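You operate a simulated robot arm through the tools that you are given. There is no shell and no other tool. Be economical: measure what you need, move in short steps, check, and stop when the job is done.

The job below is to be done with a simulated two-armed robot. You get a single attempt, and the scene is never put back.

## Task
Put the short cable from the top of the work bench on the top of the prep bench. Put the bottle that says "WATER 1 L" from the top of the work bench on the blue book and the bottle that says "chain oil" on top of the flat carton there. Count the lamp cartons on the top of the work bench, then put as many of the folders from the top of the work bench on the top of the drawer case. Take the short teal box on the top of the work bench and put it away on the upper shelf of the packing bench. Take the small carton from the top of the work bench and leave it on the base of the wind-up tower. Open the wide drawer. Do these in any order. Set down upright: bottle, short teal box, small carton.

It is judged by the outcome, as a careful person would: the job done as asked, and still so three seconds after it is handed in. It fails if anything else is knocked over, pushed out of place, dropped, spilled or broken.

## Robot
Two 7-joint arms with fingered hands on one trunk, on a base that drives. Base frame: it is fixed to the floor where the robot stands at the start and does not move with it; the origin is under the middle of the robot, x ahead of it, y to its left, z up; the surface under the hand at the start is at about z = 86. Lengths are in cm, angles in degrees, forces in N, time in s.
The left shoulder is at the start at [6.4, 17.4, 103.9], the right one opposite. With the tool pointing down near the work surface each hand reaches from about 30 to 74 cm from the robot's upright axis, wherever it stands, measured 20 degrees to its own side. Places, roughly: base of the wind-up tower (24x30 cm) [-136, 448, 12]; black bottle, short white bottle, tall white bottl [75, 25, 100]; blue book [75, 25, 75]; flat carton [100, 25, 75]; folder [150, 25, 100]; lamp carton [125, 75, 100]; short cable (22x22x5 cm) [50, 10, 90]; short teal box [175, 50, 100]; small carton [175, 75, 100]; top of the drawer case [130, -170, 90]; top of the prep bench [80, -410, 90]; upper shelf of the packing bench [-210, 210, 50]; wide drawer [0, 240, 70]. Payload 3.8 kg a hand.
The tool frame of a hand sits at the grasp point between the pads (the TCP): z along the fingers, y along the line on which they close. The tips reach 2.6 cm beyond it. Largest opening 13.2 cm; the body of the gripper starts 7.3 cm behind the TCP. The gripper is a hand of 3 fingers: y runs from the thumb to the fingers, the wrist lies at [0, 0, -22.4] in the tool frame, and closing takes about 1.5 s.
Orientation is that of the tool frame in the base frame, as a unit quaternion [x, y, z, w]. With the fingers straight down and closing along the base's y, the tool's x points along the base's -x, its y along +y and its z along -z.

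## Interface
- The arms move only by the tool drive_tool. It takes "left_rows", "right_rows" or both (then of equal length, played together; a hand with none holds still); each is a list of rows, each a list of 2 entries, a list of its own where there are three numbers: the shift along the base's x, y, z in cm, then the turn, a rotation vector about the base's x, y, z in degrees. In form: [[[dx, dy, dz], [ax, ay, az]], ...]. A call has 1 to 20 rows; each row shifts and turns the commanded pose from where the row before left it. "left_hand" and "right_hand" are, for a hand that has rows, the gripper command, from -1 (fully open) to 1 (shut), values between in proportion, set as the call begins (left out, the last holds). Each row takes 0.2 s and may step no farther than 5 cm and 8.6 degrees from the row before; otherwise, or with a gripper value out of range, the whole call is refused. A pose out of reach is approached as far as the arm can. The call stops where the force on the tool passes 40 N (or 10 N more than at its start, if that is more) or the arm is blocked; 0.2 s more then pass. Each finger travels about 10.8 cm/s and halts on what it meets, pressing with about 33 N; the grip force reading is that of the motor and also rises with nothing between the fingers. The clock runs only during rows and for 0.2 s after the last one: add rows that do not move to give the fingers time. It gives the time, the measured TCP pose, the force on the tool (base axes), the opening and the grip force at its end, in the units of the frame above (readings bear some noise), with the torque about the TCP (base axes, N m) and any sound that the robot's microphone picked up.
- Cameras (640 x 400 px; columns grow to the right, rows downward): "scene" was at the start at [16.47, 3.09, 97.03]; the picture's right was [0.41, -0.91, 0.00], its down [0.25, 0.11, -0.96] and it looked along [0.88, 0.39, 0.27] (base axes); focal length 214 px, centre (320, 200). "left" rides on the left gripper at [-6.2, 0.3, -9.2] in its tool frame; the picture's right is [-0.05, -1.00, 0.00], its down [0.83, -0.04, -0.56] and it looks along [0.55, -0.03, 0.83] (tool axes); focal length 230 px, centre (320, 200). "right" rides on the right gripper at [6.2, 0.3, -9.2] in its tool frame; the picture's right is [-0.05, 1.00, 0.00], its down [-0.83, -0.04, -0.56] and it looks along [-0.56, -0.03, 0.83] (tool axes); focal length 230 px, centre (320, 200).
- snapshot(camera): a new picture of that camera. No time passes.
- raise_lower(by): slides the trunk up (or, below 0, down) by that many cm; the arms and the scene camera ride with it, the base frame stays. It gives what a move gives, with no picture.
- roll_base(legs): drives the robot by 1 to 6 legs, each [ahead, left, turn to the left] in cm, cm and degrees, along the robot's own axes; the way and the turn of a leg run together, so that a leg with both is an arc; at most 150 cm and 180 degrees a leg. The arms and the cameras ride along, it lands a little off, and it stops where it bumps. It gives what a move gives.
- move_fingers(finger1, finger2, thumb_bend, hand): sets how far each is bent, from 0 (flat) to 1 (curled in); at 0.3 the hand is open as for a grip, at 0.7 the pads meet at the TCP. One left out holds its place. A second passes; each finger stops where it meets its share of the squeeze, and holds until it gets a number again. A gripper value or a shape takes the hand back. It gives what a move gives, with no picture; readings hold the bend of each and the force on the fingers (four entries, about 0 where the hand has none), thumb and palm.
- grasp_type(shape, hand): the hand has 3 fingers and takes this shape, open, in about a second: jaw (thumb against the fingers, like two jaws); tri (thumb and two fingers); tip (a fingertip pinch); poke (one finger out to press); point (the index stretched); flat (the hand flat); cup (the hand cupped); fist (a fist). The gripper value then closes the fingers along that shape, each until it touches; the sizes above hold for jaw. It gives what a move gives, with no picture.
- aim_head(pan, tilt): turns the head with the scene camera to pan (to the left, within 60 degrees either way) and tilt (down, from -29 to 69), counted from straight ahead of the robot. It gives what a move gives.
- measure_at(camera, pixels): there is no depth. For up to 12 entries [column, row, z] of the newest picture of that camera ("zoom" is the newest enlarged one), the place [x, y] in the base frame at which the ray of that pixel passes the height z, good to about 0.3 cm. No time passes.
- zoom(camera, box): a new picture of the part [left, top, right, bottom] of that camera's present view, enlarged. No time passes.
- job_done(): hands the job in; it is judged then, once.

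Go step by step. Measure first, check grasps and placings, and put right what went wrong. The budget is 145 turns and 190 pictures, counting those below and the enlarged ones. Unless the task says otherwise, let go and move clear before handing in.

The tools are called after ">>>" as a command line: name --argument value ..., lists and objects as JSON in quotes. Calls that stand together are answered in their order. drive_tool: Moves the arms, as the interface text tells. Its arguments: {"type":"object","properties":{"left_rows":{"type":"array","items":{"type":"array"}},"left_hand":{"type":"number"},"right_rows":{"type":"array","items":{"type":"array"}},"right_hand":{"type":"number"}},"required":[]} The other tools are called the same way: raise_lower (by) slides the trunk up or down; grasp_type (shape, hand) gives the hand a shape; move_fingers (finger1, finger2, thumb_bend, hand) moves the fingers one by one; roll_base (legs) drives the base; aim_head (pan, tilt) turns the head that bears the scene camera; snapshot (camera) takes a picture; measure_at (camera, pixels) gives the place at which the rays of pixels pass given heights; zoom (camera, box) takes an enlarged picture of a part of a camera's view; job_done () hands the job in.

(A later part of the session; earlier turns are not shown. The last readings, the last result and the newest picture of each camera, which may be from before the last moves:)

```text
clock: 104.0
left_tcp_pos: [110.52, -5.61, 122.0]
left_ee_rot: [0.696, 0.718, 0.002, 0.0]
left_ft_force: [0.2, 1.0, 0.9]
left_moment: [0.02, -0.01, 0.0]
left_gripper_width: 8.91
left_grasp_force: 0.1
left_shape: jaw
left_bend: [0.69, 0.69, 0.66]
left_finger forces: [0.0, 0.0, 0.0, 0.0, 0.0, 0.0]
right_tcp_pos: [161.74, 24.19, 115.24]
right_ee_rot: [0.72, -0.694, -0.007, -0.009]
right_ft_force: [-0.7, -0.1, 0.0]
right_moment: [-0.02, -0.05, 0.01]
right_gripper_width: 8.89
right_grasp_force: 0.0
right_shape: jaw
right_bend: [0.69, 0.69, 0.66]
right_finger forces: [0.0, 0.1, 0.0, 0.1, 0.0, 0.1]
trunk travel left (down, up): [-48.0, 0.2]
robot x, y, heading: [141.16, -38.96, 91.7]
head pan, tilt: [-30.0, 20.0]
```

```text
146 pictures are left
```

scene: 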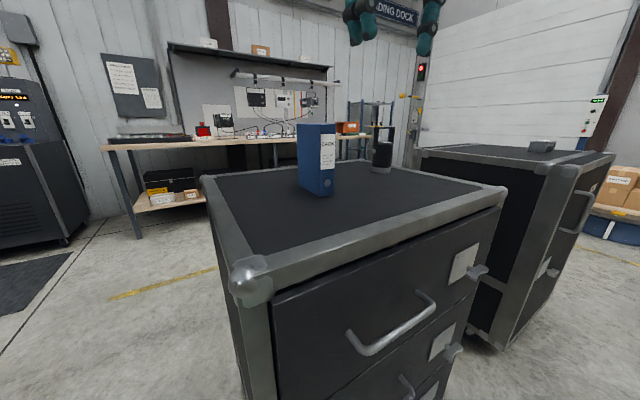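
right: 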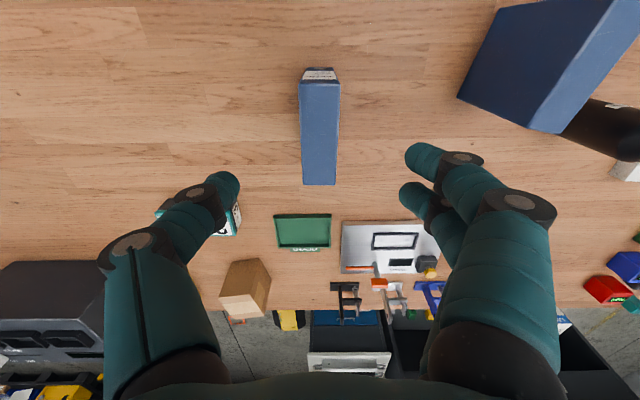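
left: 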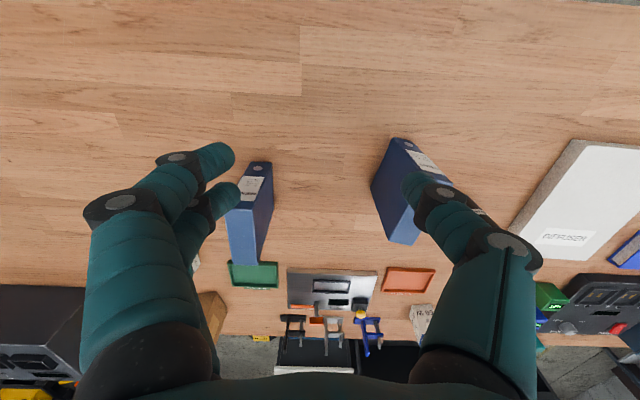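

MEND's top centre is (162, 26.5). Adjust and descend, grip, lift.

>>> drive_tool --right_rows '[[[0.2, 2, 0], [0, 0, -2]], [[0, 0, -3.6], [0, 0, 0]], [[0, 0, -3.6], [0, 0, 0]], [[0, 0, -3.6], [0, 0, 0]], [[0, 0, -3.6], [0, 0, 0]], [[0, 0, -3.6], [0, 0, 0]]]'

>>> drive_tool --right_rows '[[[0, 0, 0], [0, 0, 0]], [[0, 0, 0], [0, 0, 0]], [[0, 0, 0], [0, 0, 0]], [[0, 0, 0], [0, 0, 0]], [[0, 0, 0], [0, 0, 0]], [[0, 0, 0], [0, 0, 0]]]' --right_hand 1

>>> drive_tool --right_rows '[[[0, 0, 1.5], [0, 0, 0]], [[0, 0, 3], [0, 0, 0]], [[0, 0, 4], [0, 0, 0]], [[0, 0, 4], [0, 0, 0]], [[0, 0, 4], [0, 0, 0]], [[0, -3, 3], [0, 0, 0]], [[0, -4.5, 2], [0, 0, 0]], [[0, -4.5, 0], [0, 0, 0]], [[0, -4.5, 0], [0, 0, 0]], [[0, -4.5, 0], [0, 0, 0]]]'

>>> snapshot --camera "right"

```text
clock: 105.4
left_tcp_pos: [110.61, -5.44, 121.95]
left_ee_rot: [0.696, 0.718, 0.001, 0.0]
left_ft_force: [-0.2, 0.1, 1.0]
left_moment: [0.01, 0.0, -0.01]
left_gripper_width: 8.93
left_grasp_force: 0.1
left_shape: jaw
left_bend: [0.69, 0.69, 0.66]
left_finger forces: [0.0, 0.1, 0.0, 0.1, 0.1, 0.0]
right_tcp_pos: [162.5, 25.01, 97.3]
right_ee_rot: [-0.706, 0.708, 0.007, 0.007]
right_ft_force: [0.4, -1.3, -0.9]
right_moment: [0.02, 0.02, 0.01]
right_gripper_width: 8.9
right_grasp_force: 0.1
right_shape: jaw
right_bend: [0.69, 0.69, 0.66]
right_finger forces: [0.0, 0.0, 0.1, 0.0, 0.0, 0.1]
right hand out of reach, approached as far as the arm can: row 1
trunk travel left (down, up): [-48.0, 0.2]
robot x, y, heading: [141.1, -38.42, 91.9]
head pan, tilt: [-30.0, 20.0]
```

```text
clock: 106.8
left_tcp_pos: [110.58, -5.54, 122.08]
left_ee_rot: [0.696, 0.718, 0.003, 0.0]
left_ft_force: [-0.6, -0.3, 0.1]
left_moment: [0.0, -0.02, 0.01]
left_gripper_width: 8.91
left_grasp_force: 0.0
left_shape: jaw
left_bend: [0.69, 0.69, 0.66]
left_finger forces: [0.0, 0.0, 0.0, 0.1, 0.1, 0.1]
right_tcp_pos: [162.5, 25.09, 97.14]
right_ee_rot: [-0.706, 0.708, 0.007, 0.007]
right_ft_force: [-1.3, 0.2, -0.4]
right_moment: [-0.02, 0.03, 0.0]
right_gripper_width: 3.42
right_grasp_force: 33.4
right_shape: jaw
right_bend: [0.73, 0.73, 0.7]
right_finger forces: [15.1, 14.9, 0.0, 0.0, 29.6, 0.1]
trunk travel left (down, up): [-48.0, 0.2]
robot x, y, heading: [141.04, -38.86, 91.5]
head pan, tilt: [-30.0, 20.0]
```

```text
clock: 109.0
left_tcp_pos: [110.6, -5.53, 122.05]
left_ee_rot: [0.696, 0.718, 0.001, -0.001]
left_ft_force: [-0.4, 0.8, -0.4]
left_moment: [0.01, 0.01, -0.01]
left_gripper_width: 8.97
left_grasp_force: 0.1
left_shape: jaw
left_bend: [0.69, 0.69, 0.66]
left_finger forces: [0.0, 0.0, 0.1, 0.1, 0.2, 0.0]
right_tcp_pos: [162.55, 3.76, 118.61]
right_ee_rot: [-0.706, 0.708, 0.008, 0.007]
right_ft_force: [0.3, -0.4, -2.7]
right_moment: [-0.01, 0.01, 0.02]
right_gripper_width: 3.38
right_grasp_force: 32.6
right_shape: jaw
right_bend: [0.73, 0.73, 0.7]
right_finger forces: [15.0, 14.7, 0.0, 0.0, 29.8, 0.0]
trunk travel left (down, up): [-48.0, 0.2]
robot x, y, heading: [141.2, -38.58, 91.7]
head pan, tilt: [-30.0, 20.0]
```

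```text
145 pictures are left
```

right: 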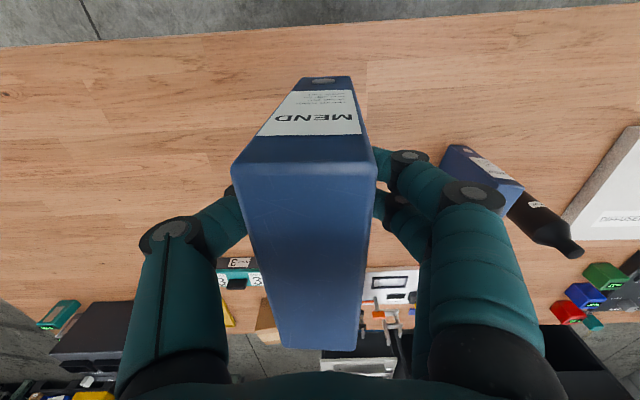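

MEND is held. Driving back to the drawer case with the same station as before; I'll place it at about (150,−172), beside BACK.

>>> roll_base --legs '[[-37, 0, 0], [0, -27, 0], [0, 0, -180], [35, 0, -2]]'

>>> snapshot --camera "right"

>>> snapshot --camera "scene"

```text
clock: 123.2
left_tcp_pos: [200.31, -142.94, 122.15]
left_ee_rot: [0.711, -0.703, 0.001, 0.002]
left_ft_force: [0.3, -0.5, 0.3]
left_moment: [-0.04, 0.0, 0.02]
left_gripper_width: 8.93
left_grasp_force: 0.0
left_shape: jaw
left_bend: [0.69, 0.69, 0.66]
left_finger forces: [0.0, 0.0, 0.1, 0.0, 0.0, 0.1]
right_tcp_pos: [148.19, -151.41, 118.57]
right_ee_rot: [0.715, 0.7, -0.007, 0.007]
right_ft_force: [-0.6, 0.3, -3.0]
right_moment: [0.09, -0.01, -0.05]
right_gripper_width: 3.39
right_grasp_force: 33.3
right_shape: jaw
right_bend: [0.73, 0.73, 0.7]
right_finger forces: [14.9, 14.6, 0.0, 0.1, 29.6, 0.0]
trunk travel left (down, up): [-48.0, 0.2]
robot x, y, heading: [170.32, -109.49, -89.3]
head pan, tilt: [-30.0, 20.0]
```

```text
144 pictures are left
```

right: 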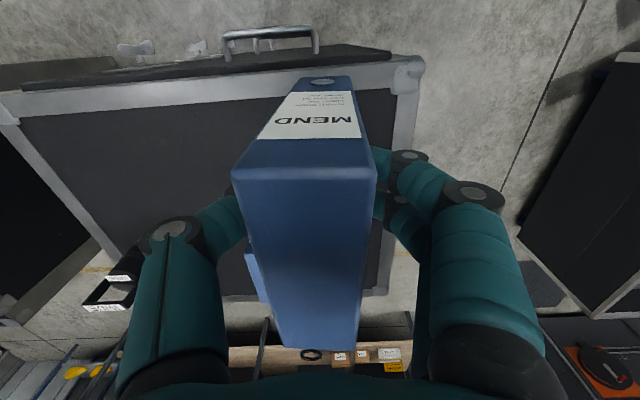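

```text
143 pictures are left
```

scene: 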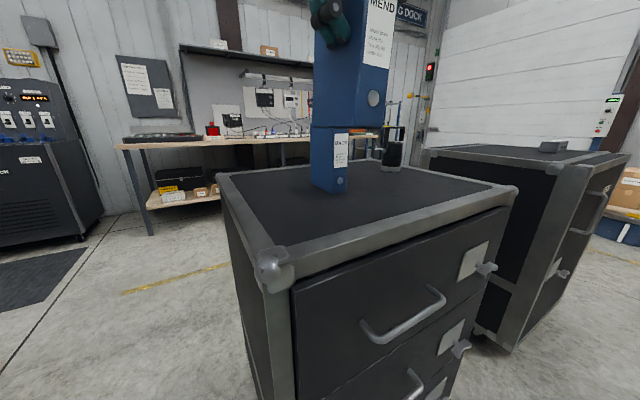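

The right camera shows the case's front corners at (405,85) and (5,105). Measuring the top at z≈92.5.

>>> measure_at --camera "right" --pixels '[[405, 78, 92.5], [5, 105, 92.5], [388, 110, 92.5], [375, 290, 92.5], [90, 270, 92.5], [252, 255, 107]]'

>>> measure_at --camera "scene" --pixels '[[273, 248, 92.5], [222, 178, 92.5], [512, 185, 92.5], [390, 170, 92.5], [312, 187, 92.5], [346, 190, 92.5]]'

```text
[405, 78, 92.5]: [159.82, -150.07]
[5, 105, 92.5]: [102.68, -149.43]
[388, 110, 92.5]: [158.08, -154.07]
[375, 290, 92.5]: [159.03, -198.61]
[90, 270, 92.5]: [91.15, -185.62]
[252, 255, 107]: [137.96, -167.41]
```

```text
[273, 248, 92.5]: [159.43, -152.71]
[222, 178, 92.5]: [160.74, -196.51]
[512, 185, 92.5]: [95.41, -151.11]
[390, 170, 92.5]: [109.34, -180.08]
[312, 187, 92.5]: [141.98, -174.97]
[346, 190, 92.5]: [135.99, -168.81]
```

Case top spans x≈97–160, y≈−151…−197; BACK at about x 139. Moving MEND to (149.7,−172) and lowering.

>>> drive_tool --right_rows '[[[0.5, -4, 0], [0, 0, 0]], [[0.5, -4, 0], [0, 0, 0]], [[0.5, -4, 0], [0, 0, 0]], [[0, -4, 0], [0, 0, 0]], [[0, -4, 0], [0, 0, 0]], [[0, -0.5, -4], [0, 0, 0]], [[0, 0, -4], [0, 0, 0]], [[0, 0, -4], [0, 0, 0]], [[0, 0, -1.5], [0, 0, 0]]]'

>>> drive_tool --right_rows '[[[0, 0, -0.3], [0, 0, 0]], [[0, 0, -0.3], [0, 0, 0]], [[0, 0, -0.3], [0, 0, 0]]]'

>>> snapshot --camera "scene"

```text
clock: 125.2
left_tcp_pos: [200.15, -143.04, 122.01]
left_ee_rot: [0.712, -0.703, 0.0, 0.001]
left_ft_force: [-0.4, 0.7, -0.3]
left_moment: [0.02, 0.04, -0.01]
left_gripper_width: 8.93
left_grasp_force: 0.2
left_shape: jaw
left_bend: [0.69, 0.69, 0.66]
left_finger forces: [0.0, 0.1, 0.0, 0.0, 0.1, 0.0]
right_tcp_pos: [149.56, -172.05, 104.87]
right_ee_rot: [0.716, 0.699, -0.008, 0.008]
right_ft_force: [-0.3, -1.0, -2.5]
right_moment: [0.02, -0.02, 0.01]
right_gripper_width: 3.34
right_grasp_force: 33.4
right_shape: jaw
right_bend: [0.73, 0.73, 0.7]
right_finger forces: [16.1, 15.5, 0.0, 0.0, 31.7, 0.1]
trunk travel left (down, up): [-48.0, 0.2]
robot x, y, heading: [170.13, -109.22, -89.1]
head pan, tilt: [-30.0, 20.0]
```

```text
clock: 126.0
left_tcp_pos: [200.18, -142.94, 121.96]
left_ee_rot: [0.712, -0.702, 0.001, 0.001]
left_ft_force: [0.7, -0.9, 0.3]
left_moment: [0.0, 0.03, 0.0]
left_gripper_width: 8.95
left_grasp_force: 0.0
left_shape: jaw
left_bend: [0.69, 0.69, 0.66]
left_finger forces: [0.0, 0.1, 0.1, 0.0, 0.0, 0.0]
right_tcp_pos: [149.69, -171.82, 104.25]
right_ee_rot: [0.714, 0.7, -0.007, 0.008]
right_ft_force: [0.3, 0.8, 0.3]
right_moment: [0.03, 0.01, -0.04]
right_gripper_width: 3.35
right_grasp_force: 32.8
right_shape: jaw
right_bend: [0.73, 0.73, 0.7]
right_finger forces: [16.0, 16.1, 0.0, 0.0, 31.8, 0.0]
trunk travel left (down, up): [-48.0, 0.2]
robot x, y, heading: [170.54, -109.68, -89.4]
head pan, tilt: [-30.0, 20.0]
```

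```text
142 pictures are left
```

scene: 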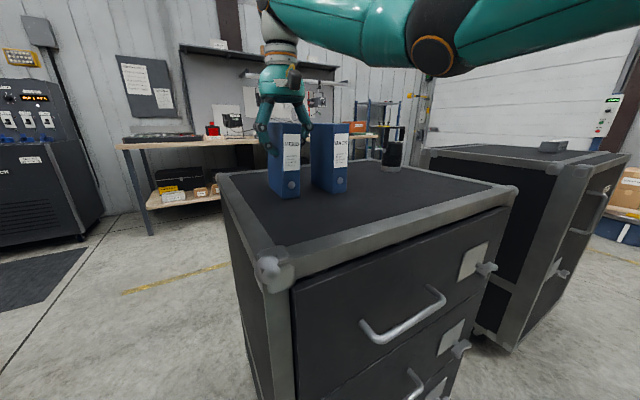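

The load is off the hand (0 N), so MEND rests on the top. Release, lift away, and then test re-posing the left arm with a forward-pointing tool.

>>> drive_tool --right_rows '[[[0, 0, 0], [0, 0, 0]], [[0, 0, 0], [0, 0, 0]], [[0, 0, 0], [0, 0, 0]], [[0, 0, 0], [0, 0, 0]]]' --right_hand -0.4

>>> drive_tool --right_rows '[[[0, 0, 2], [0, 0, 0]], [[0, 0, 4], [0, 0, 0]], [[0, 0, 4], [0, 0, 0]], [[0, 3, 4], [0, 0, 0]], [[0, 4, 2], [0, 0, 0]], [[0, 4, 0], [0, 0, 0]], [[0, 4, 0], [0, 0, 0]], [[0, 4, 0], [0, 0, 0]]]'

>>> snapshot --camera "scene"

>>> roll_base --legs '[[-38, 0, 0], [0, 0, 180]]'

```text
clock: 127.0
left_tcp_pos: [200.17, -142.99, 122.08]
left_ee_rot: [0.711, -0.703, -0.001, 0.001]
left_ft_force: [-0.1, 0.3, -0.6]
left_moment: [-0.02, -0.02, -0.04]
left_gripper_width: 8.92
left_grasp_force: 0.0
left_shape: jaw
left_bend: [0.69, 0.69, 0.66]
left_finger forces: [0.0, 0.1, 0.0, 0.0, 0.1, 0.1]
right_tcp_pos: [149.71, -171.94, 104.19]
right_ee_rot: [0.715, 0.699, -0.007, 0.008]
right_ft_force: [-0.2, -0.3, -0.3]
right_moment: [0.03, 0.01, 0.01]
right_gripper_width: 9.21
right_grasp_force: 0.0
right_shape: jaw
right_bend: [0.68, 0.68, 0.64]
right_finger forces: [0.1, 0.0, 0.1, 0.0, 0.0, 0.0]
trunk travel left (down, up): [-48.0, 0.2]
robot x, y, heading: [169.87, -109.71, -89.1]
head pan, tilt: [-30.0, 20.0]
```

```text
clock: 128.8
left_tcp_pos: [200.31, -142.85, 122.07]
left_ee_rot: [0.711, -0.703, 0.0, 0.001]
left_ft_force: [0.6, 0.2, -0.1]
left_moment: [-0.02, 0.01, 0.01]
left_gripper_width: 8.92
left_grasp_force: 0.0
left_shape: jaw
left_bend: [0.69, 0.69, 0.66]
left_finger forces: [0.1, 0.1, 0.0, 0.0, 0.0, 0.1]
right_tcp_pos: [149.67, -152.85, 120.21]
right_ee_rot: [0.715, 0.699, -0.008, 0.007]
right_ft_force: [-0.7, 0.2, -1.1]
right_moment: [-0.01, -0.01, 0.01]
right_gripper_width: 9.21
right_grasp_force: 0.0
right_shape: jaw
right_bend: [0.68, 0.68, 0.64]
right_finger forces: [0.0, 0.0, 0.1, 0.0, 0.0, 0.1]
trunk travel left (down, up): [-48.0, 0.2]
robot x, y, heading: [170.44, -109.97, -89.5]
head pan, tilt: [-30.0, 20.0]
```

```text
141 pictures are left
```

scene: 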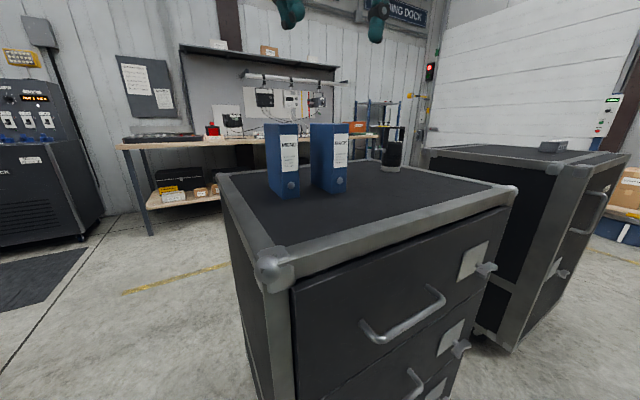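

```text
clock: 138.6
left_tcp_pos: [139.09, -38.7, 121.98]
left_ee_rot: [0.694, 0.72, 0.001, -0.001]
left_ft_force: [-0.3, -0.4, 0.0]
left_moment: [0.01, -0.04, 0.01]
left_gripper_width: 8.9
left_grasp_force: 0.0
left_shape: jaw
left_bend: [0.69, 0.69, 0.66]
left_finger forces: [0.1, 0.0, 0.0, 0.0, 0.0, 0.0]
right_tcp_pos: [189.36, -27.45, 120.02]
right_ee_rot: [0.709, -0.706, -0.008, -0.008]
right_ft_force: [0.5, 1.3, -0.4]
right_moment: [0.02, 0.02, -0.01]
right_gripper_width: 9.23
right_grasp_force: 0.0
right_shape: jaw
right_bend: [0.68, 0.68, 0.64]
right_finger forces: [0.1, 0.0, 0.0, 0.0, 0.1, 0.0]
trunk travel left (down, up): [-48.0, 0.2]
robot x, y, heading: [169.72, -71.9, 92.2]
head pan, tilt: [-30.0, 20.0]
```

Both folders stand on the drawer case. Now the chain oil: I'll roll to about x = 95, y = −40 facing the bench, and tilt the right tool 45° forward.

>>> roll_base --legs '[[0, 75, -2], [32, 0, 0]]'

>>> aim_head --pan -15 --tilt 25

>>> drive_tool --right_rows '[[[0, -1, 0], [7.5, 0, 0]], [[0, -1, 0], [7.5, 0, 0]], [[0, -1, 0], [7.5, 0, 0]], [[0, -1, 0], [7.5, 0, 0]], [[0, -1, 0], [7.5, 0, 0]], [[0, -1, 0], [7.5, 0, 0]]]'

>>> snapshot --camera "right"

>>> snapshot --camera "scene"

```text
clock: 147.2
left_tcp_pos: [66.29, -7.18, 122.03]
left_ee_rot: [0.71, 0.704, 0.002, -0.001]
left_ft_force: [-0.2, -0.1, 0.2]
left_moment: [0.0, 0.0, 0.0]
left_gripper_width: 8.9
left_grasp_force: 0.0
left_shape: jaw
left_bend: [0.69, 0.69, 0.66]
left_finger forces: [0.0, 0.0, 0.0, 0.1, 0.0, 0.0]
right_tcp_pos: [116.96, 1.66, 120.11]
right_ee_rot: [-0.691, 0.723, 0.008, 0.008]
right_ft_force: [-0.3, 0.3, 0.9]
right_moment: [-0.03, -0.02, -0.01]
right_gripper_width: 9.22
right_grasp_force: 0.1
right_shape: jaw
right_bend: [0.68, 0.68, 0.64]
right_finger forces: [0.1, 0.0, 0.0, 0.0, 0.1, 0.1]
trunk travel left (down, up): [-48.0, 0.2]
robot x, y, heading: [95.71, -41.66, 89.2]
head pan, tilt: [-30.0, 20.0]
```

```text
clock: 148.0
left_tcp_pos: [66.16, -7.2, 121.99]
left_ee_rot: [0.711, 0.704, 0.001, 0.0]
left_ft_force: [0.0, 0.0, 0.3]
left_moment: [0.01, -0.01, -0.01]
left_gripper_width: 8.94
left_grasp_force: 0.1
left_shape: jaw
left_bend: [0.69, 0.69, 0.66]
left_finger forces: [0.0, 0.0, 0.0, 0.0, 0.0, 0.0]
right_tcp_pos: [116.95, 1.79, 120.13]
right_ee_rot: [-0.692, 0.722, 0.007, 0.008]
right_ft_force: [0.9, 0.2, -0.6]
right_moment: [0.02, -0.01, 0.02]
right_gripper_width: 9.22
right_grasp_force: 0.0
right_shape: jaw
right_bend: [0.68, 0.68, 0.64]
right_finger forces: [0.0, 0.1, 0.0, 0.1, 0.0, 0.1]
trunk travel left (down, up): [-48.0, 0.2]
robot x, y, heading: [95.34, -41.57, 89.2]
head pan, tilt: [-15.0, 25.0]
```

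```text
clock: 149.4
left_tcp_pos: [66.1, -7.06, 122.03]
left_ee_rot: [0.71, 0.704, 0.001, 0.0]
left_ft_force: [0.3, 0.1, 0.0]
left_moment: [0.0, 0.0, 0.01]
left_gripper_width: 8.9
left_grasp_force: 0.1
left_shape: jaw
left_bend: [0.69, 0.69, 0.66]
left_finger forces: [0.1, 0.1, 0.0, 0.1, 0.0, 0.0]
right_tcp_pos: [116.79, -4.08, 120.18]
right_ee_rot: [-0.635, 0.665, 0.284, 0.271]
right_ft_force: [0.5, 0.1, -0.1]
right_moment: [0.02, 0.01, -0.03]
right_gripper_width: 9.23
right_grasp_force: 0.0
right_shape: jaw
right_bend: [0.68, 0.68, 0.64]
right_finger forces: [0.1, 0.1, 0.1, 0.0, 0.0, 0.0]
trunk travel left (down, up): [-48.0, 0.2]
robot x, y, heading: [95.58, -41.35, 89.5]
head pan, tilt: [-15.0, 25.0]
```

```text
140 pictures are left
```

right: 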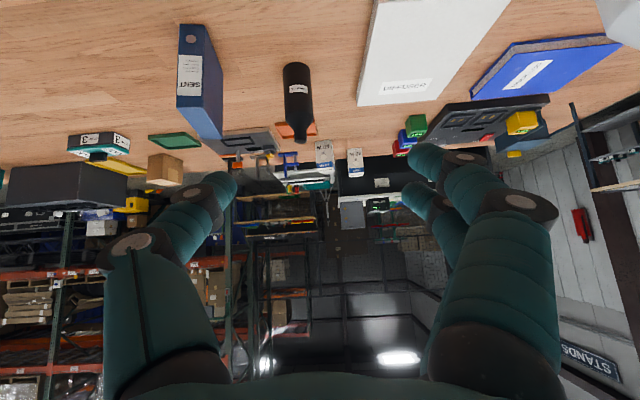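

```text
139 pictures are left
```

scene: 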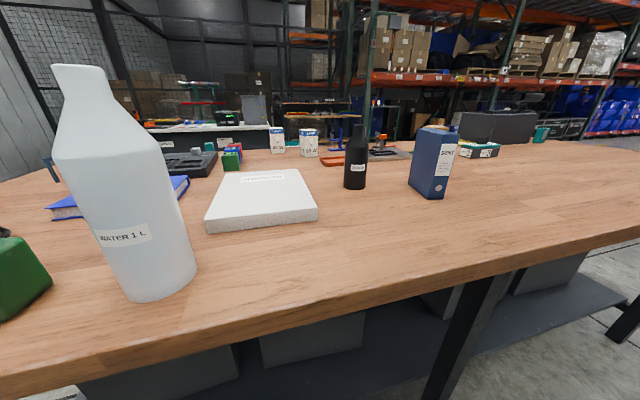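

Tilted to about 45°. The chain oil stands at (355,165) in the scene view and (298,95) in the right view. Measuring its base in both.

>>> measure_at --camera "scene" --pixels '[[344, 185, 86], [366, 186, 86], [355, 190, 86], [206, 226, 86], [319, 213, 86], [296, 170, 90], [236, 174, 90]]'

>>> measure_at --camera "right" --pixels '[[297, 63, 86], [284, 68, 86], [310, 68, 86], [300, 142, 105], [376, 0, 90], [360, 103, 90], [425, 100, 90]]'

>>> zoom --camera "right" --box '[250, 40, 350, 160]'

```text
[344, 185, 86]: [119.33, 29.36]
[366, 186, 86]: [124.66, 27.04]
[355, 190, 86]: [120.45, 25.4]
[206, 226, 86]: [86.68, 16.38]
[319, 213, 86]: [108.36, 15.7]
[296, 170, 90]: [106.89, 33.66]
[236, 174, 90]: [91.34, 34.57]
```

```text
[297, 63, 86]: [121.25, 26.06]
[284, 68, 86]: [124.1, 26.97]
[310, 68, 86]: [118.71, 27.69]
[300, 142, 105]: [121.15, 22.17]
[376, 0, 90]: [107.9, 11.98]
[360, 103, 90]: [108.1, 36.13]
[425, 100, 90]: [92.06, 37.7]
```

```text
3.33 times, centred on (300, 100) of right
```

zoom: 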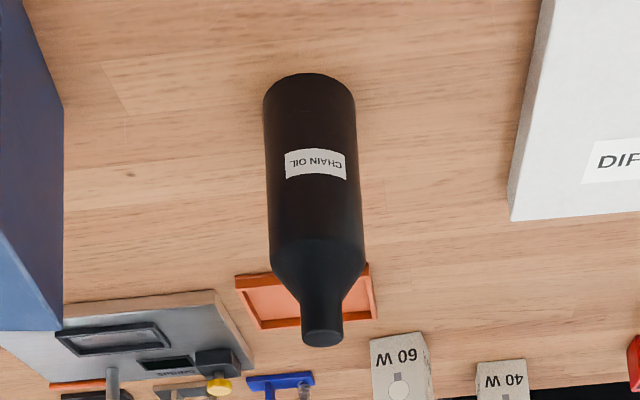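

Chain oil centre ≈ (121.4, 28.8), radius ≈ 2.8. Approaching along the tilted tool axis.

>>> drive_tool --right_rows '[[[0.92, 3.98, -2.64], [0, 0, 1]], [[0.92, 3.98, -2.64], [0, 0, 1]], [[0.92, 3.98, -2.64], [0, 0, 0]], [[0.92, 3.98, -2.64], [0, 0, 0]], [[0.92, 3.98, -2.64], [0, 0, 0]]]'

>>> snapshot --camera "right"

```text
clock: 150.6
left_tcp_pos: [66.17, -6.97, 121.9]
left_ee_rot: [0.711, 0.703, 0.001, 0.001]
left_ft_force: [-0.5, 0.9, 0.7]
left_moment: [-0.01, -0.02, 0.02]
left_gripper_width: 8.92
left_grasp_force: 0.0
left_shape: jaw
left_bend: [0.69, 0.69, 0.66]
left_finger forces: [0.0, 0.0, 0.0, 0.0, 0.0, 0.0]
right_tcp_pos: [121.57, 16.1, 106.81]
right_ee_rot: [-0.647, 0.654, 0.287, 0.267]
right_ft_force: [0.6, 0.3, -0.1]
right_moment: [0.0, 0.0, -0.02]
right_gripper_width: 9.23
right_grasp_force: 0.1
right_shape: jaw
right_bend: [0.68, 0.68, 0.64]
right_finger forces: [0.1, 0.0, 0.1, 0.0, 0.0, 0.0]
trunk travel left (down, up): [-48.0, 0.2]
robot x, y, heading: [95.55, -41.43, 89.2]
head pan, tilt: [-15.0, 25.0]
```

```text
137 pictures are left
```

right: 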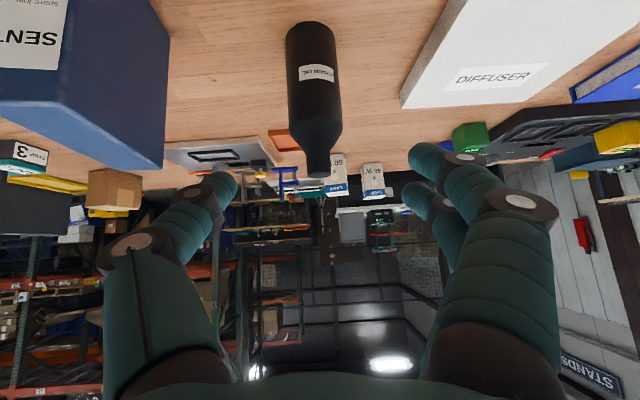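

Bottle is centred between the fingers (315 vs 325). Advancing and closing.

>>> drive_tool --right_rows '[[[0, 3.2, -3.2], [0, 0, 0]], [[0, 3.2, -3.2], [0, 0, 0]], [[0, 3.2, -3.2], [0, 0, 0]], [[0, 2.9, -2.9], [0, 0, 0]]]'

>>> snapshot --camera "right"

>>> snapshot --camera "scene"

```text
clock: 151.6
left_tcp_pos: [66.17, -7.09, 122.03]
left_ee_rot: [0.711, 0.704, 0.002, -0.001]
left_ft_force: [0.5, -0.8, 0.6]
left_moment: [-0.02, 0.0, -0.01]
left_gripper_width: 8.91
left_grasp_force: 0.0
left_shape: jaw
left_bend: [0.69, 0.69, 0.66]
left_finger forces: [0.0, 0.0, 0.0, 0.0, 0.0, 0.0]
right_tcp_pos: [121.35, 28.46, 94.24]
right_ee_rot: [-0.648, 0.653, 0.288, 0.266]
right_ft_force: [0.8, -0.1, -0.7]
right_moment: [-0.02, -0.02, -0.01]
right_gripper_width: 9.22
right_grasp_force: 0.0
right_shape: jaw
right_bend: [0.68, 0.68, 0.64]
right_finger forces: [0.0, 0.0, 0.0, 0.1, 0.0, 0.1]
trunk travel left (down, up): [-48.0, 0.2]
robot x, y, heading: [95.04, -41.57, 89.5]
head pan, tilt: [-15.0, 25.0]
```

```text
136 pictures are left
```

right: 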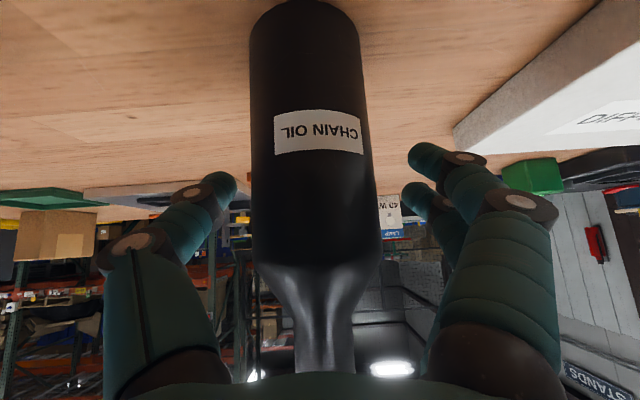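

```text
135 pictures are left
```

scene: 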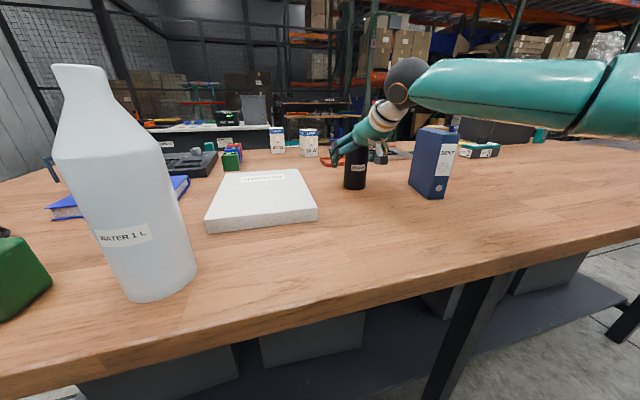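

The bottle sits between the fingers. Close, lift 8 cm, and carry over the flat carton.

>>> drive_tool --right_rows '[[[0, 0, 0], [0, 0, 0]], [[0, 0, 0], [0, 0, 0]], [[0, 0, 0], [0, 0, 0]], [[0, 0, 0], [0, 0, 0]], [[0, 0, 0], [0, 0, 0]], [[0, 0, 0], [0, 0, 0]]]' --right_hand 1

>>> drive_tool --right_rows '[[[0, 0, 1], [0, 0, 0]], [[0, 0, 2], [0, 0, 0]], [[0, 0, 3], [0, 0, 0]], [[0, 0, 3], [0, 0, 0]]]'

>>> snapshot --camera "scene"

```text
clock: 153.0
left_tcp_pos: [66.22, -7.17, 122.07]
left_ee_rot: [0.711, 0.704, 0.001, -0.001]
left_ft_force: [-1.1, -0.1, 0.0]
left_moment: [-0.02, 0.01, 0.0]
left_gripper_width: 8.92
left_grasp_force: 0.1
left_shape: jaw
left_bend: [0.69, 0.69, 0.66]
left_finger forces: [0.0, 0.1, 0.0, 0.0, 0.1, 0.0]
right_tcp_pos: [121.5, 28.39, 94.41]
right_ee_rot: [-0.648, 0.652, 0.289, 0.266]
right_ft_force: [1.0, 1.6, 0.8]
right_moment: [-0.01, 0.03, 0.01]
right_gripper_width: 4.85
right_grasp_force: 32.9
right_shape: jaw
right_bend: [0.74, 0.74, 0.71]
right_finger forces: [15.3, 14.8, 0.0, 0.0, 28.7, 0.0]
trunk travel left (down, up): [-48.0, 0.2]
robot x, y, heading: [95.56, -41.1, 89.3]
head pan, tilt: [-15.0, 25.0]
```

```text
clock: 154.0
left_tcp_pos: [66.28, -7.35, 122.1]
left_ee_rot: [0.711, 0.703, 0.002, -0.001]
left_ft_force: [0.4, -0.4, 0.0]
left_moment: [0.01, -0.04, 0.0]
left_gripper_width: 8.94
left_grasp_force: 0.0
left_shape: jaw
left_bend: [0.69, 0.69, 0.66]
left_finger forces: [0.1, 0.0, 0.0, 0.0, 0.0, 0.0]
right_tcp_pos: [121.52, 28.23, 103.59]
right_ee_rot: [-0.648, 0.653, 0.288, 0.267]
right_ft_force: [-1.2, 0.1, -3.4]
right_moment: [-0.01, -0.01, 0.02]
right_gripper_width: 4.83
right_grasp_force: 33.0
right_shape: jaw
right_bend: [0.74, 0.74, 0.71]
right_finger forces: [15.5, 14.3, 0.0, 0.0, 28.3, 0.0]
trunk travel left (down, up): [-48.0, 0.2]
robot x, y, heading: [95.62, -40.98, 89.3]
head pan, tilt: [-15.0, 25.0]
```

```text
134 pictures are left
```

scene: 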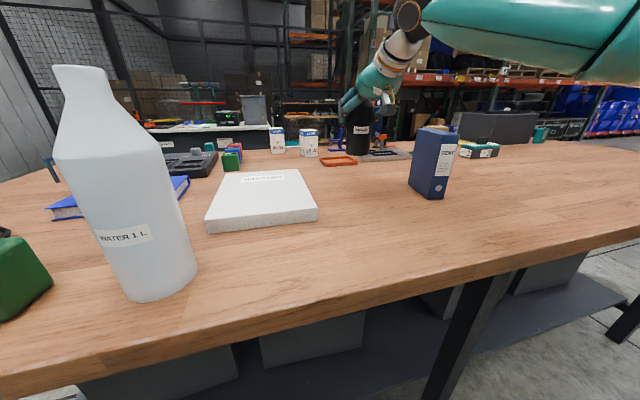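

Bottle lifted (3.4 N), upright. Carrying over the carton centre at (98.5, 25) and lowering near contact.

>>> drive_tool --right_rows '[[[-4, -0.5, 0], [0, 0, 0]], [[-4, -0.5, 0], [0, 0, 0]], [[-4, -0.5, 0], [0, 0, 0]], [[-4, -0.5, 0], [0, 0, 0]], [[-4, -0.5, 0], [0, 0, 0]], [[-3, -0.7, 0], [0, 0, 0]], [[0, 0, -2.5], [0, 0, 0]], [[0, 0, -1.5], [0, 0, 0]]]'

>>> snapshot --camera "scene"

>>> drive_tool --right_rows '[[[0, 0, -0.4], [0, 0, 0]], [[0, 0, -0.4], [0, 0, 0]], [[0, 0, -0.3], [0, 0, 0]]]'

```text
clock: 155.8
left_tcp_pos: [66.06, -7.18, 121.96]
left_ee_rot: [0.711, 0.703, 0.001, 0.001]
left_ft_force: [-0.2, 0.4, 0.3]
left_moment: [-0.02, 0.03, 0.01]
left_gripper_width: 8.93
left_grasp_force: 0.0
left_shape: jaw
left_bend: [0.69, 0.69, 0.66]
left_finger forces: [0.1, 0.1, 0.1, 0.1, 0.1, 0.0]
right_tcp_pos: [98.83, 24.84, 99.29]
right_ee_rot: [-0.647, 0.654, 0.287, 0.267]
right_ft_force: [-0.2, -0.2, -2.4]
right_moment: [-0.02, 0.0, -0.03]
right_gripper_width: 4.83
right_grasp_force: 33.1
right_shape: jaw
right_bend: [0.74, 0.74, 0.71]
right_finger forces: [15.7, 14.4, 0.1, 0.0, 28.4, 0.0]
trunk travel left (down, up): [-48.0, 0.2]
robot x, y, heading: [95.24, -41.2, 89.4]
head pan, tilt: [-15.0, 25.0]
```

```text
133 pictures are left
```

scene: 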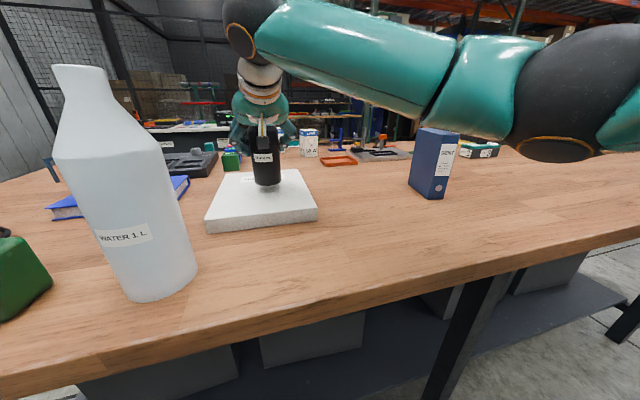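

```text
clock: 156.6
left_tcp_pos: [66.13, -7.24, 122.02]
left_ee_rot: [0.711, 0.703, 0.002, 0.0]
left_ft_force: [0.3, 0.7, -0.1]
left_moment: [0.01, 0.0, -0.02]
left_gripper_width: 8.93
left_grasp_force: 0.2
left_shape: jaw
left_bend: [0.69, 0.69, 0.66]
left_finger forces: [0.0, 0.1, 0.0, 0.1, 0.0, 0.1]
right_tcp_pos: [98.64, 24.95, 98.3]
right_ee_rot: [-0.648, 0.653, 0.288, 0.266]
right_ft_force: [0.8, 0.7, -3.2]
right_moment: [-0.01, 0.01, 0.0]
right_gripper_width: 4.82
right_grasp_force: 33.1
right_shape: jaw
right_bend: [0.74, 0.74, 0.71]
right_finger forces: [15.7, 14.3, 0.0, 0.0, 28.4, 0.1]
trunk travel left (down, up): [-48.0, 0.2]
robot x, y, heading: [95.47, -41.74, 89.5]
head pan, tilt: [-15.0, 25.0]
```

Not in contact yet (−3 N at z 98.3). Lowering in small steps.

>>> drive_tool --right_rows '[[[0, 0, -0.3], [0, 0, 0]], [[0, 0, -0.2], [0, 0, 0]]]'

>>> drive_tool --right_rows '[[[0, 0, -0.2], [0, 0, 0]], [[0, 0, -0.2], [0, 0, 0]]]'

>>> zoom --camera "scene" --box '[200, 100, 340, 240]'

```text
clock: 157.2
left_tcp_pos: [66.23, -7.1, 122.01]
left_ee_rot: [0.711, 0.703, 0.002, -0.001]
left_ft_force: [0.8, 0.0, -0.1]
left_moment: [-0.04, 0.0, 0.01]
left_gripper_width: 8.95
left_grasp_force: 0.0
left_shape: jaw
left_bend: [0.69, 0.69, 0.66]
left_finger forces: [0.1, 0.0, 0.0, 0.1, 0.1, 0.0]
right_tcp_pos: [98.5, 25.03, 97.67]
right_ee_rot: [-0.647, 0.654, 0.287, 0.267]
right_ft_force: [-0.5, -0.6, -2.9]
right_moment: [-0.05, -0.02, -0.01]
right_gripper_width: 4.85
right_grasp_force: 33.1
right_shape: jaw
right_bend: [0.74, 0.74, 0.71]
right_finger forces: [15.8, 14.4, 0.0, 0.0, 28.4, 0.0]
trunk travel left (down, up): [-48.0, 0.2]
robot x, y, heading: [95.55, -41.23, 89.5]
head pan, tilt: [-15.0, 25.0]
```

```text
clock: 157.8
left_tcp_pos: [66.11, -7.2, 122.04]
left_ee_rot: [0.711, 0.703, 0.0, 0.0]
left_ft_force: [-0.8, -0.7, 0.4]
left_moment: [-0.02, -0.01, 0.01]
left_gripper_width: 8.92
left_grasp_force: 0.0
left_shape: jaw
left_bend: [0.69, 0.69, 0.66]
left_finger forces: [0.1, 0.0, 0.0, 0.1, 0.0, 0.1]
right_tcp_pos: [98.48, 25.06, 97.36]
right_ee_rot: [-0.648, 0.654, 0.287, 0.266]
right_ft_force: [-0.5, 0.8, -2.1]
right_moment: [0.01, 0.0, 0.02]
right_gripper_width: 4.82
right_grasp_force: 32.9
right_shape: jaw
right_bend: [0.74, 0.74, 0.71]
right_finger forces: [15.7, 14.6, 0.0, 0.0, 28.6, 0.0]
trunk travel left (down, up): [-48.0, 0.2]
robot x, y, heading: [95.68, -41.26, 89.3]
head pan, tilt: [-15.0, 25.0]
```

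```text
2.86 times, centred on (270, 170) of scene
```

zoom: 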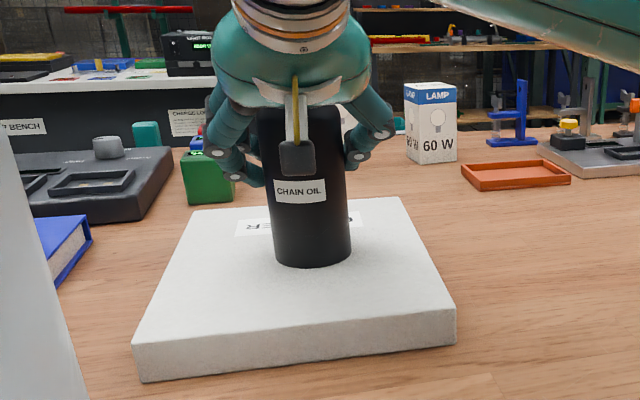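

Nearly touching. A few finer steps until the load transfers.

>>> drive_tool --right_rows '[[[0, 0, -0.2], [0, 0, 0]], [[0, 0, -0.1], [0, 0, 0]], [[0, 0, 0], [0, 0, 0]]]'

>>> drive_tool --right_rows '[[[0, 0, -0.2], [0, 0, 0]], [[0, 0, 0], [0, 0, 0]]]'

```text
clock: 158.6
left_tcp_pos: [66.1, -7.16, 122.05]
left_ee_rot: [0.71, 0.704, 0.002, 0.0]
left_ft_force: [0.1, -0.1, 0.7]
left_moment: [-0.03, -0.01, -0.04]
left_gripper_width: 8.88
left_grasp_force: 0.1
left_shape: jaw
left_bend: [0.69, 0.69, 0.66]
left_finger forces: [0.0, 0.1, 0.1, 0.0, 0.0, 0.0]
right_tcp_pos: [98.52, 25.09, 97.35]
right_ee_rot: [-0.647, 0.653, 0.29, 0.267]
right_ft_force: [0.2, 3.4, 5.5]
right_moment: [0.06, 0.01, -0.05]
right_gripper_width: 4.83
right_grasp_force: 33.2
right_shape: jaw
right_bend: [0.74, 0.74, 0.71]
right_finger forces: [15.9, 15.9, 0.0, 0.0, 29.6, 0.0]
trunk travel left (down, up): [-48.0, 0.2]
robot x, y, heading: [95.83, -41.71, 89.5]
head pan, tilt: [-15.0, 25.0]
```

```text
clock: 159.2
left_tcp_pos: [66.08, -7.23, 122.14]
left_ee_rot: [0.711, 0.703, 0.001, -0.001]
left_ft_force: [0.4, 0.5, 0.2]
left_moment: [0.0, -0.02, 0.0]
left_gripper_width: 8.92
left_grasp_force: 0.1
left_shape: jaw
left_bend: [0.69, 0.69, 0.66]
left_finger forces: [0.0, 0.0, 0.0, 0.0, 0.1, 0.1]
right_tcp_pos: [98.49, 24.99, 97.16]
right_ee_rot: [-0.647, 0.652, 0.29, 0.268]
right_ft_force: [0.2, 2.7, 10.2]
right_moment: [0.07, 0.03, -0.02]
right_gripper_width: 4.85
right_grasp_force: 33.1
right_shape: jaw
right_bend: [0.74, 0.74, 0.71]
right_finger forces: [16.2, 16.2, 0.0, 0.0, 30.1, 0.0]
trunk travel left (down, up): [-48.0, 0.2]
robot x, y, heading: [95.57, -41.62, 89.7]
head pan, tilt: [-15.0, 25.0]
```

In contact (10 N). Ease, open, and withdraw along the tool axis.

>>> drive_tool --right_rows '[[[0, 0, 0.2], [0, 0, 0]], [[0, 0, 0], [0, 0, 0]], [[0, 0, 0], [0, 0, 0]], [[0, 0, 0], [0, 0, 0]]]' --right_hand -0.4

>>> drive_tool --right_rows '[[[0, -1.5, 1.5], [0, 0, 0]], [[0, -3.2, 3.2], [0, 0, 0]], [[0, -3.2, 3.2], [0, 0, 0]], [[0, -3.2, 3.2], [0, 0, 0]], [[0, -3.2, 3.2], [0, 0, 0]]]'

>>> snapshot --camera "scene"

>>> snapshot --camera "right"

```text
clock: 160.2
left_tcp_pos: [66.12, -7.2, 122.09]
left_ee_rot: [0.711, 0.703, 0.001, 0.0]
left_ft_force: [-0.1, -1.1, 0.2]
left_moment: [-0.02, 0.01, -0.01]
left_gripper_width: 8.93
left_grasp_force: 0.0
left_shape: jaw
left_bend: [0.69, 0.69, 0.66]
left_finger forces: [0.0, 0.1, 0.0, 0.1, 0.1, 0.0]
right_tcp_pos: [98.47, 25.0, 97.03]
right_ee_rot: [-0.648, 0.653, 0.288, 0.265]
right_ft_force: [0.2, 0.4, 0.2]
right_moment: [-0.02, 0.0, 0.0]
right_gripper_width: 9.2
right_grasp_force: 0.1
right_shape: jaw
right_bend: [0.68, 0.68, 0.64]
right_finger forces: [0.0, 0.0, 0.0, 0.1, 0.1, 0.0]
trunk travel left (down, up): [-48.0, 0.2]
robot x, y, heading: [95.25, -41.4, 89.5]
head pan, tilt: [-15.0, 25.0]
```

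```text
clock: 161.4
left_tcp_pos: [66.1, -7.22, 122.14]
left_ee_rot: [0.711, 0.703, 0.002, -0.001]
left_ft_force: [0.4, 0.8, 0.5]
left_moment: [0.0, 0.02, 0.0]
left_gripper_width: 8.92
left_grasp_force: 0.1
left_shape: jaw
left_bend: [0.69, 0.69, 0.66]
left_finger forces: [0.0, 0.0, 0.0, 0.0, 0.0, 0.0]
right_tcp_pos: [98.47, 10.5, 111.66]
right_ee_rot: [-0.647, 0.653, 0.288, 0.268]
right_ft_force: [0.0, -0.3, 0.3]
right_moment: [0.01, -0.01, 0.01]
right_gripper_width: 9.22
right_grasp_force: 0.2
right_shape: jaw
right_bend: [0.68, 0.68, 0.64]
right_finger forces: [0.1, 0.0, 0.1, 0.1, 0.1, 0.0]
trunk travel left (down, up): [-48.0, 0.2]
robot x, y, heading: [95.33, -41.6, 89.7]
head pan, tilt: [-15.0, 25.0]
```

```text
131 pictures are left
```

scene: 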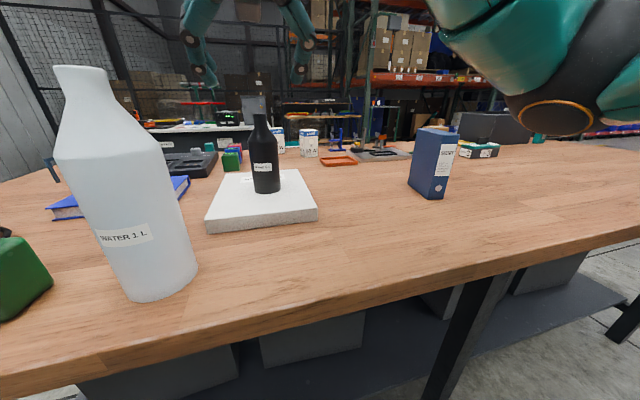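

```text
130 pictures are left
```

right: 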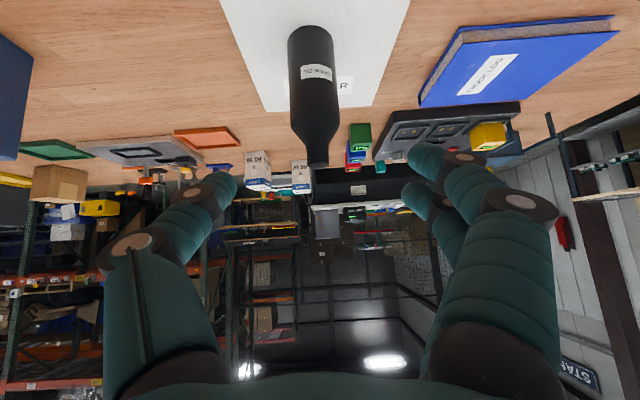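

Chain oil stands on the flat carton, hand clear. Now I'll measure the blue book from the right camera view and the water bottle.

>>> zoom --camera "right" --box '[400, 0, 640, 150]'

>>> measure_at --camera "scene" --pixels '[[122, 290, 86], [197, 266, 86], [150, 303, 86]]'

```text
2.67 times, centred on (520, 75) of right
```

zoom: 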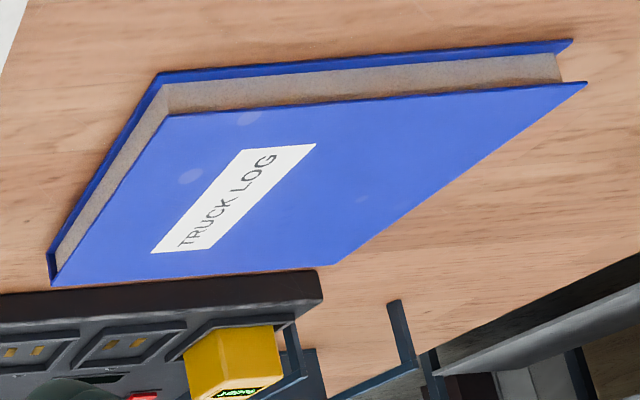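

```text
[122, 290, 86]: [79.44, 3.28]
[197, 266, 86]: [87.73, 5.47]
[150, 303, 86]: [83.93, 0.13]
```

>>> measure_at --camera "zoom" --pixels '[[158, 73, 86], [572, 42, 86], [50, 250, 86], [168, 115, 89], [585, 85, 89], [52, 286, 89], [335, 265, 89], [168, 115, 90], [585, 85, 90]]'

```text
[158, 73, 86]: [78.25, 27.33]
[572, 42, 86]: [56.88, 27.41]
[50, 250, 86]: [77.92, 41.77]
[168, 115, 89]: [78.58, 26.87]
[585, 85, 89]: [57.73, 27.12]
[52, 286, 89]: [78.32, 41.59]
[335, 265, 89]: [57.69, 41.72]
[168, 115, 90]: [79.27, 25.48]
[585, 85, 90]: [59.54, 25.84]
```

Book spans x 57–78, y 27–42, top z≈89; bottle centre ≈ (83.8, 4.1), radius 4. I'll retract, roll left (backing off first), and tilt the right tool to 20° below horizontal.

>>> drive_tool --right_rows '[[[0, -4, 2], [6, 0, 0]], [[0, -4, 2], [6, 0, 0]], [[0, -4, 2], [6, 0, 0]], [[0, -4, 2], [7, 0, 0]], [[0, -4, 2], [0, 0, 0]]]' --right_hand -1

>>> roll_base --legs '[[-14, 0, 0], [0, 43, 0], [14, 0, 0]]'

>>> aim_head --pan -25 --tilt 25

>>> snapshot --camera "scene"

>>> snapshot --camera "right"

```text
clock: 162.6
left_tcp_pos: [66.23, -7.08, 121.97]
left_ee_rot: [0.71, 0.704, 0.001, 0.0]
left_ft_force: [0.6, 0.6, 1.0]
left_moment: [-0.03, 0.02, -0.03]
left_gripper_width: 8.93
left_grasp_force: 0.0
left_shape: jaw
left_bend: [0.69, 0.69, 0.66]
left_finger forces: [0.0, 0.2, 0.0, 0.0, 0.0, 0.1]
right_tcp_pos: [97.32, -5.95, 119.68]
right_ee_rot: [-0.575, 0.576, 0.422, 0.4]
right_ft_force: [0.1, 0.5, -0.3]
right_moment: [-0.02, 0.01, 0.03]
right_gripper_width: 13.18
right_grasp_force: 0.0
right_shape: jaw
right_bend: [0.3, 0.3, 0.3]
right_finger forces: [0.1, 0.0, 0.1, 0.0, 0.0, 0.0]
right hand out of reach, approached as far as the arm can: row 4, 5
trunk travel left (down, up): [-48.0, 0.2]
robot x, y, heading: [95.53, -41.42, 89.3]
head pan, tilt: [-15.0, 25.0]
```

```text
clock: 168.8
left_tcp_pos: [22.54, -7.48, 122.15]
left_ee_rot: [0.71, 0.705, 0.002, 0.0]
left_ft_force: [-0.2, 0.3, 0.9]
left_moment: [0.02, -0.02, 0.0]
left_gripper_width: 8.92
left_grasp_force: 0.1
left_shape: jaw
left_bend: [0.69, 0.69, 0.66]
left_finger forces: [0.0, 0.0, 0.0, 0.0, 0.0, 0.1]
right_tcp_pos: [53.52, -6.16, 119.89]
right_ee_rot: [0.575, -0.575, -0.423, -0.4]
right_ft_force: [-0.6, 0.5, -0.9]
right_moment: [-0.02, 0.02, -0.02]
right_gripper_width: 13.2
right_grasp_force: 0.0
right_shape: jaw
right_bend: [0.3, 0.3, 0.3]
right_finger forces: [0.0, 0.1, 0.1, 0.0, 0.1, 0.0]
trunk travel left (down, up): [-48.0, 0.2]
robot x, y, heading: [52.08, -41.49, 89.6]
head pan, tilt: [-15.0, 25.0]
```

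```text
clock: 169.6
left_tcp_pos: [22.58, -7.32, 121.96]
left_ee_rot: [0.71, 0.704, 0.002, 0.0]
left_ft_force: [1.3, -0.4, 0.2]
left_moment: [0.01, 0.03, 0.0]
left_gripper_width: 8.91
left_grasp_force: 0.1
left_shape: jaw
left_bend: [0.69, 0.69, 0.66]
left_finger forces: [0.1, 0.1, 0.1, 0.0, 0.0, 0.0]
right_tcp_pos: [53.53, -6.18, 119.84]
right_ee_rot: [-0.575, 0.576, 0.422, 0.4]
right_ft_force: [0.0, 0.2, -0.1]
right_moment: [0.04, 0.01, 0.03]
right_gripper_width: 13.19
right_grasp_force: 0.0
right_shape: jaw
right_bend: [0.3, 0.3, 0.3]
right_finger forces: [0.0, 0.0, 0.0, 0.0, 0.0, 0.0]
trunk travel left (down, up): [-48.0, 0.2]
robot x, y, heading: [52.13, -41.54, 89.4]
head pan, tilt: [-25.0, 25.0]
```

```text
128 pictures are left
```

scene: 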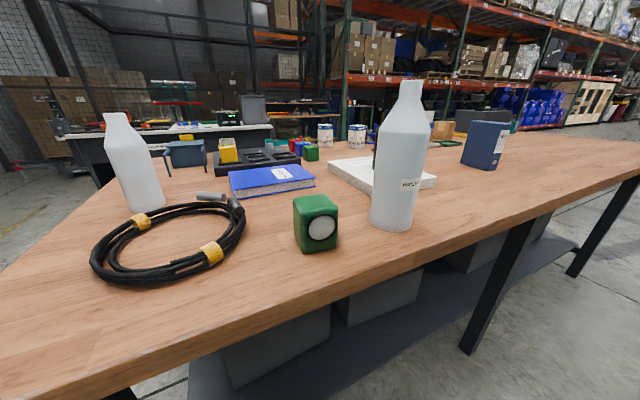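

```text
127 pictures are left
```

right: 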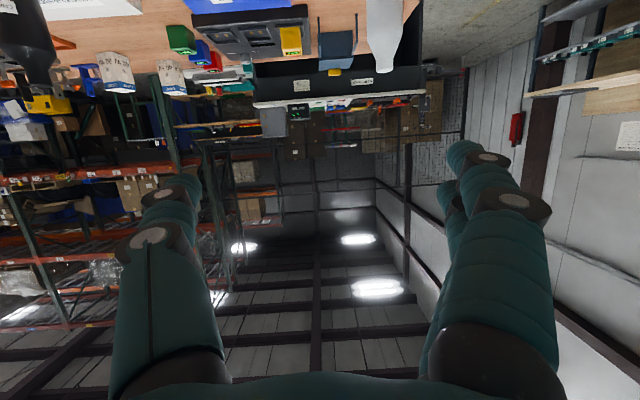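

The tool is now ~19° below horizontal. Measuring the bottle and green box bases from here.

>>> measure_at --camera "scene" --pixels '[[371, 222, 86], [414, 224, 86], [393, 232, 86], [303, 253, 86], [337, 246, 86], [294, 228, 86], [160, 206, 86], [145, 213, 86], [410, 82, 112], [410, 82, 108]]'

>>> zoom --camera "scene" --box '[330, 70, 470, 250]'

```text
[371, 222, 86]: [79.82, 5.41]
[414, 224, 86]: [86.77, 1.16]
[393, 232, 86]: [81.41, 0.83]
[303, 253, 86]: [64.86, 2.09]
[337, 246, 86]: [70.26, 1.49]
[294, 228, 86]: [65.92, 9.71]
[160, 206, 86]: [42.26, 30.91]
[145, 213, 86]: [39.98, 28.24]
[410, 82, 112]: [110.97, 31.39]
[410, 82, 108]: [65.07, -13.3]
```

```text
2.22 times, centred on (400, 160) of scene
```

zoom: 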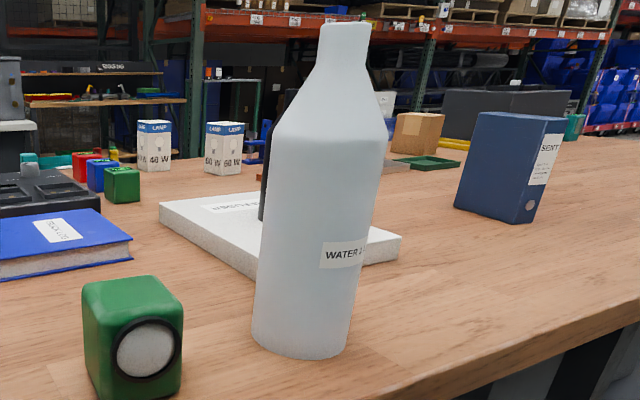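

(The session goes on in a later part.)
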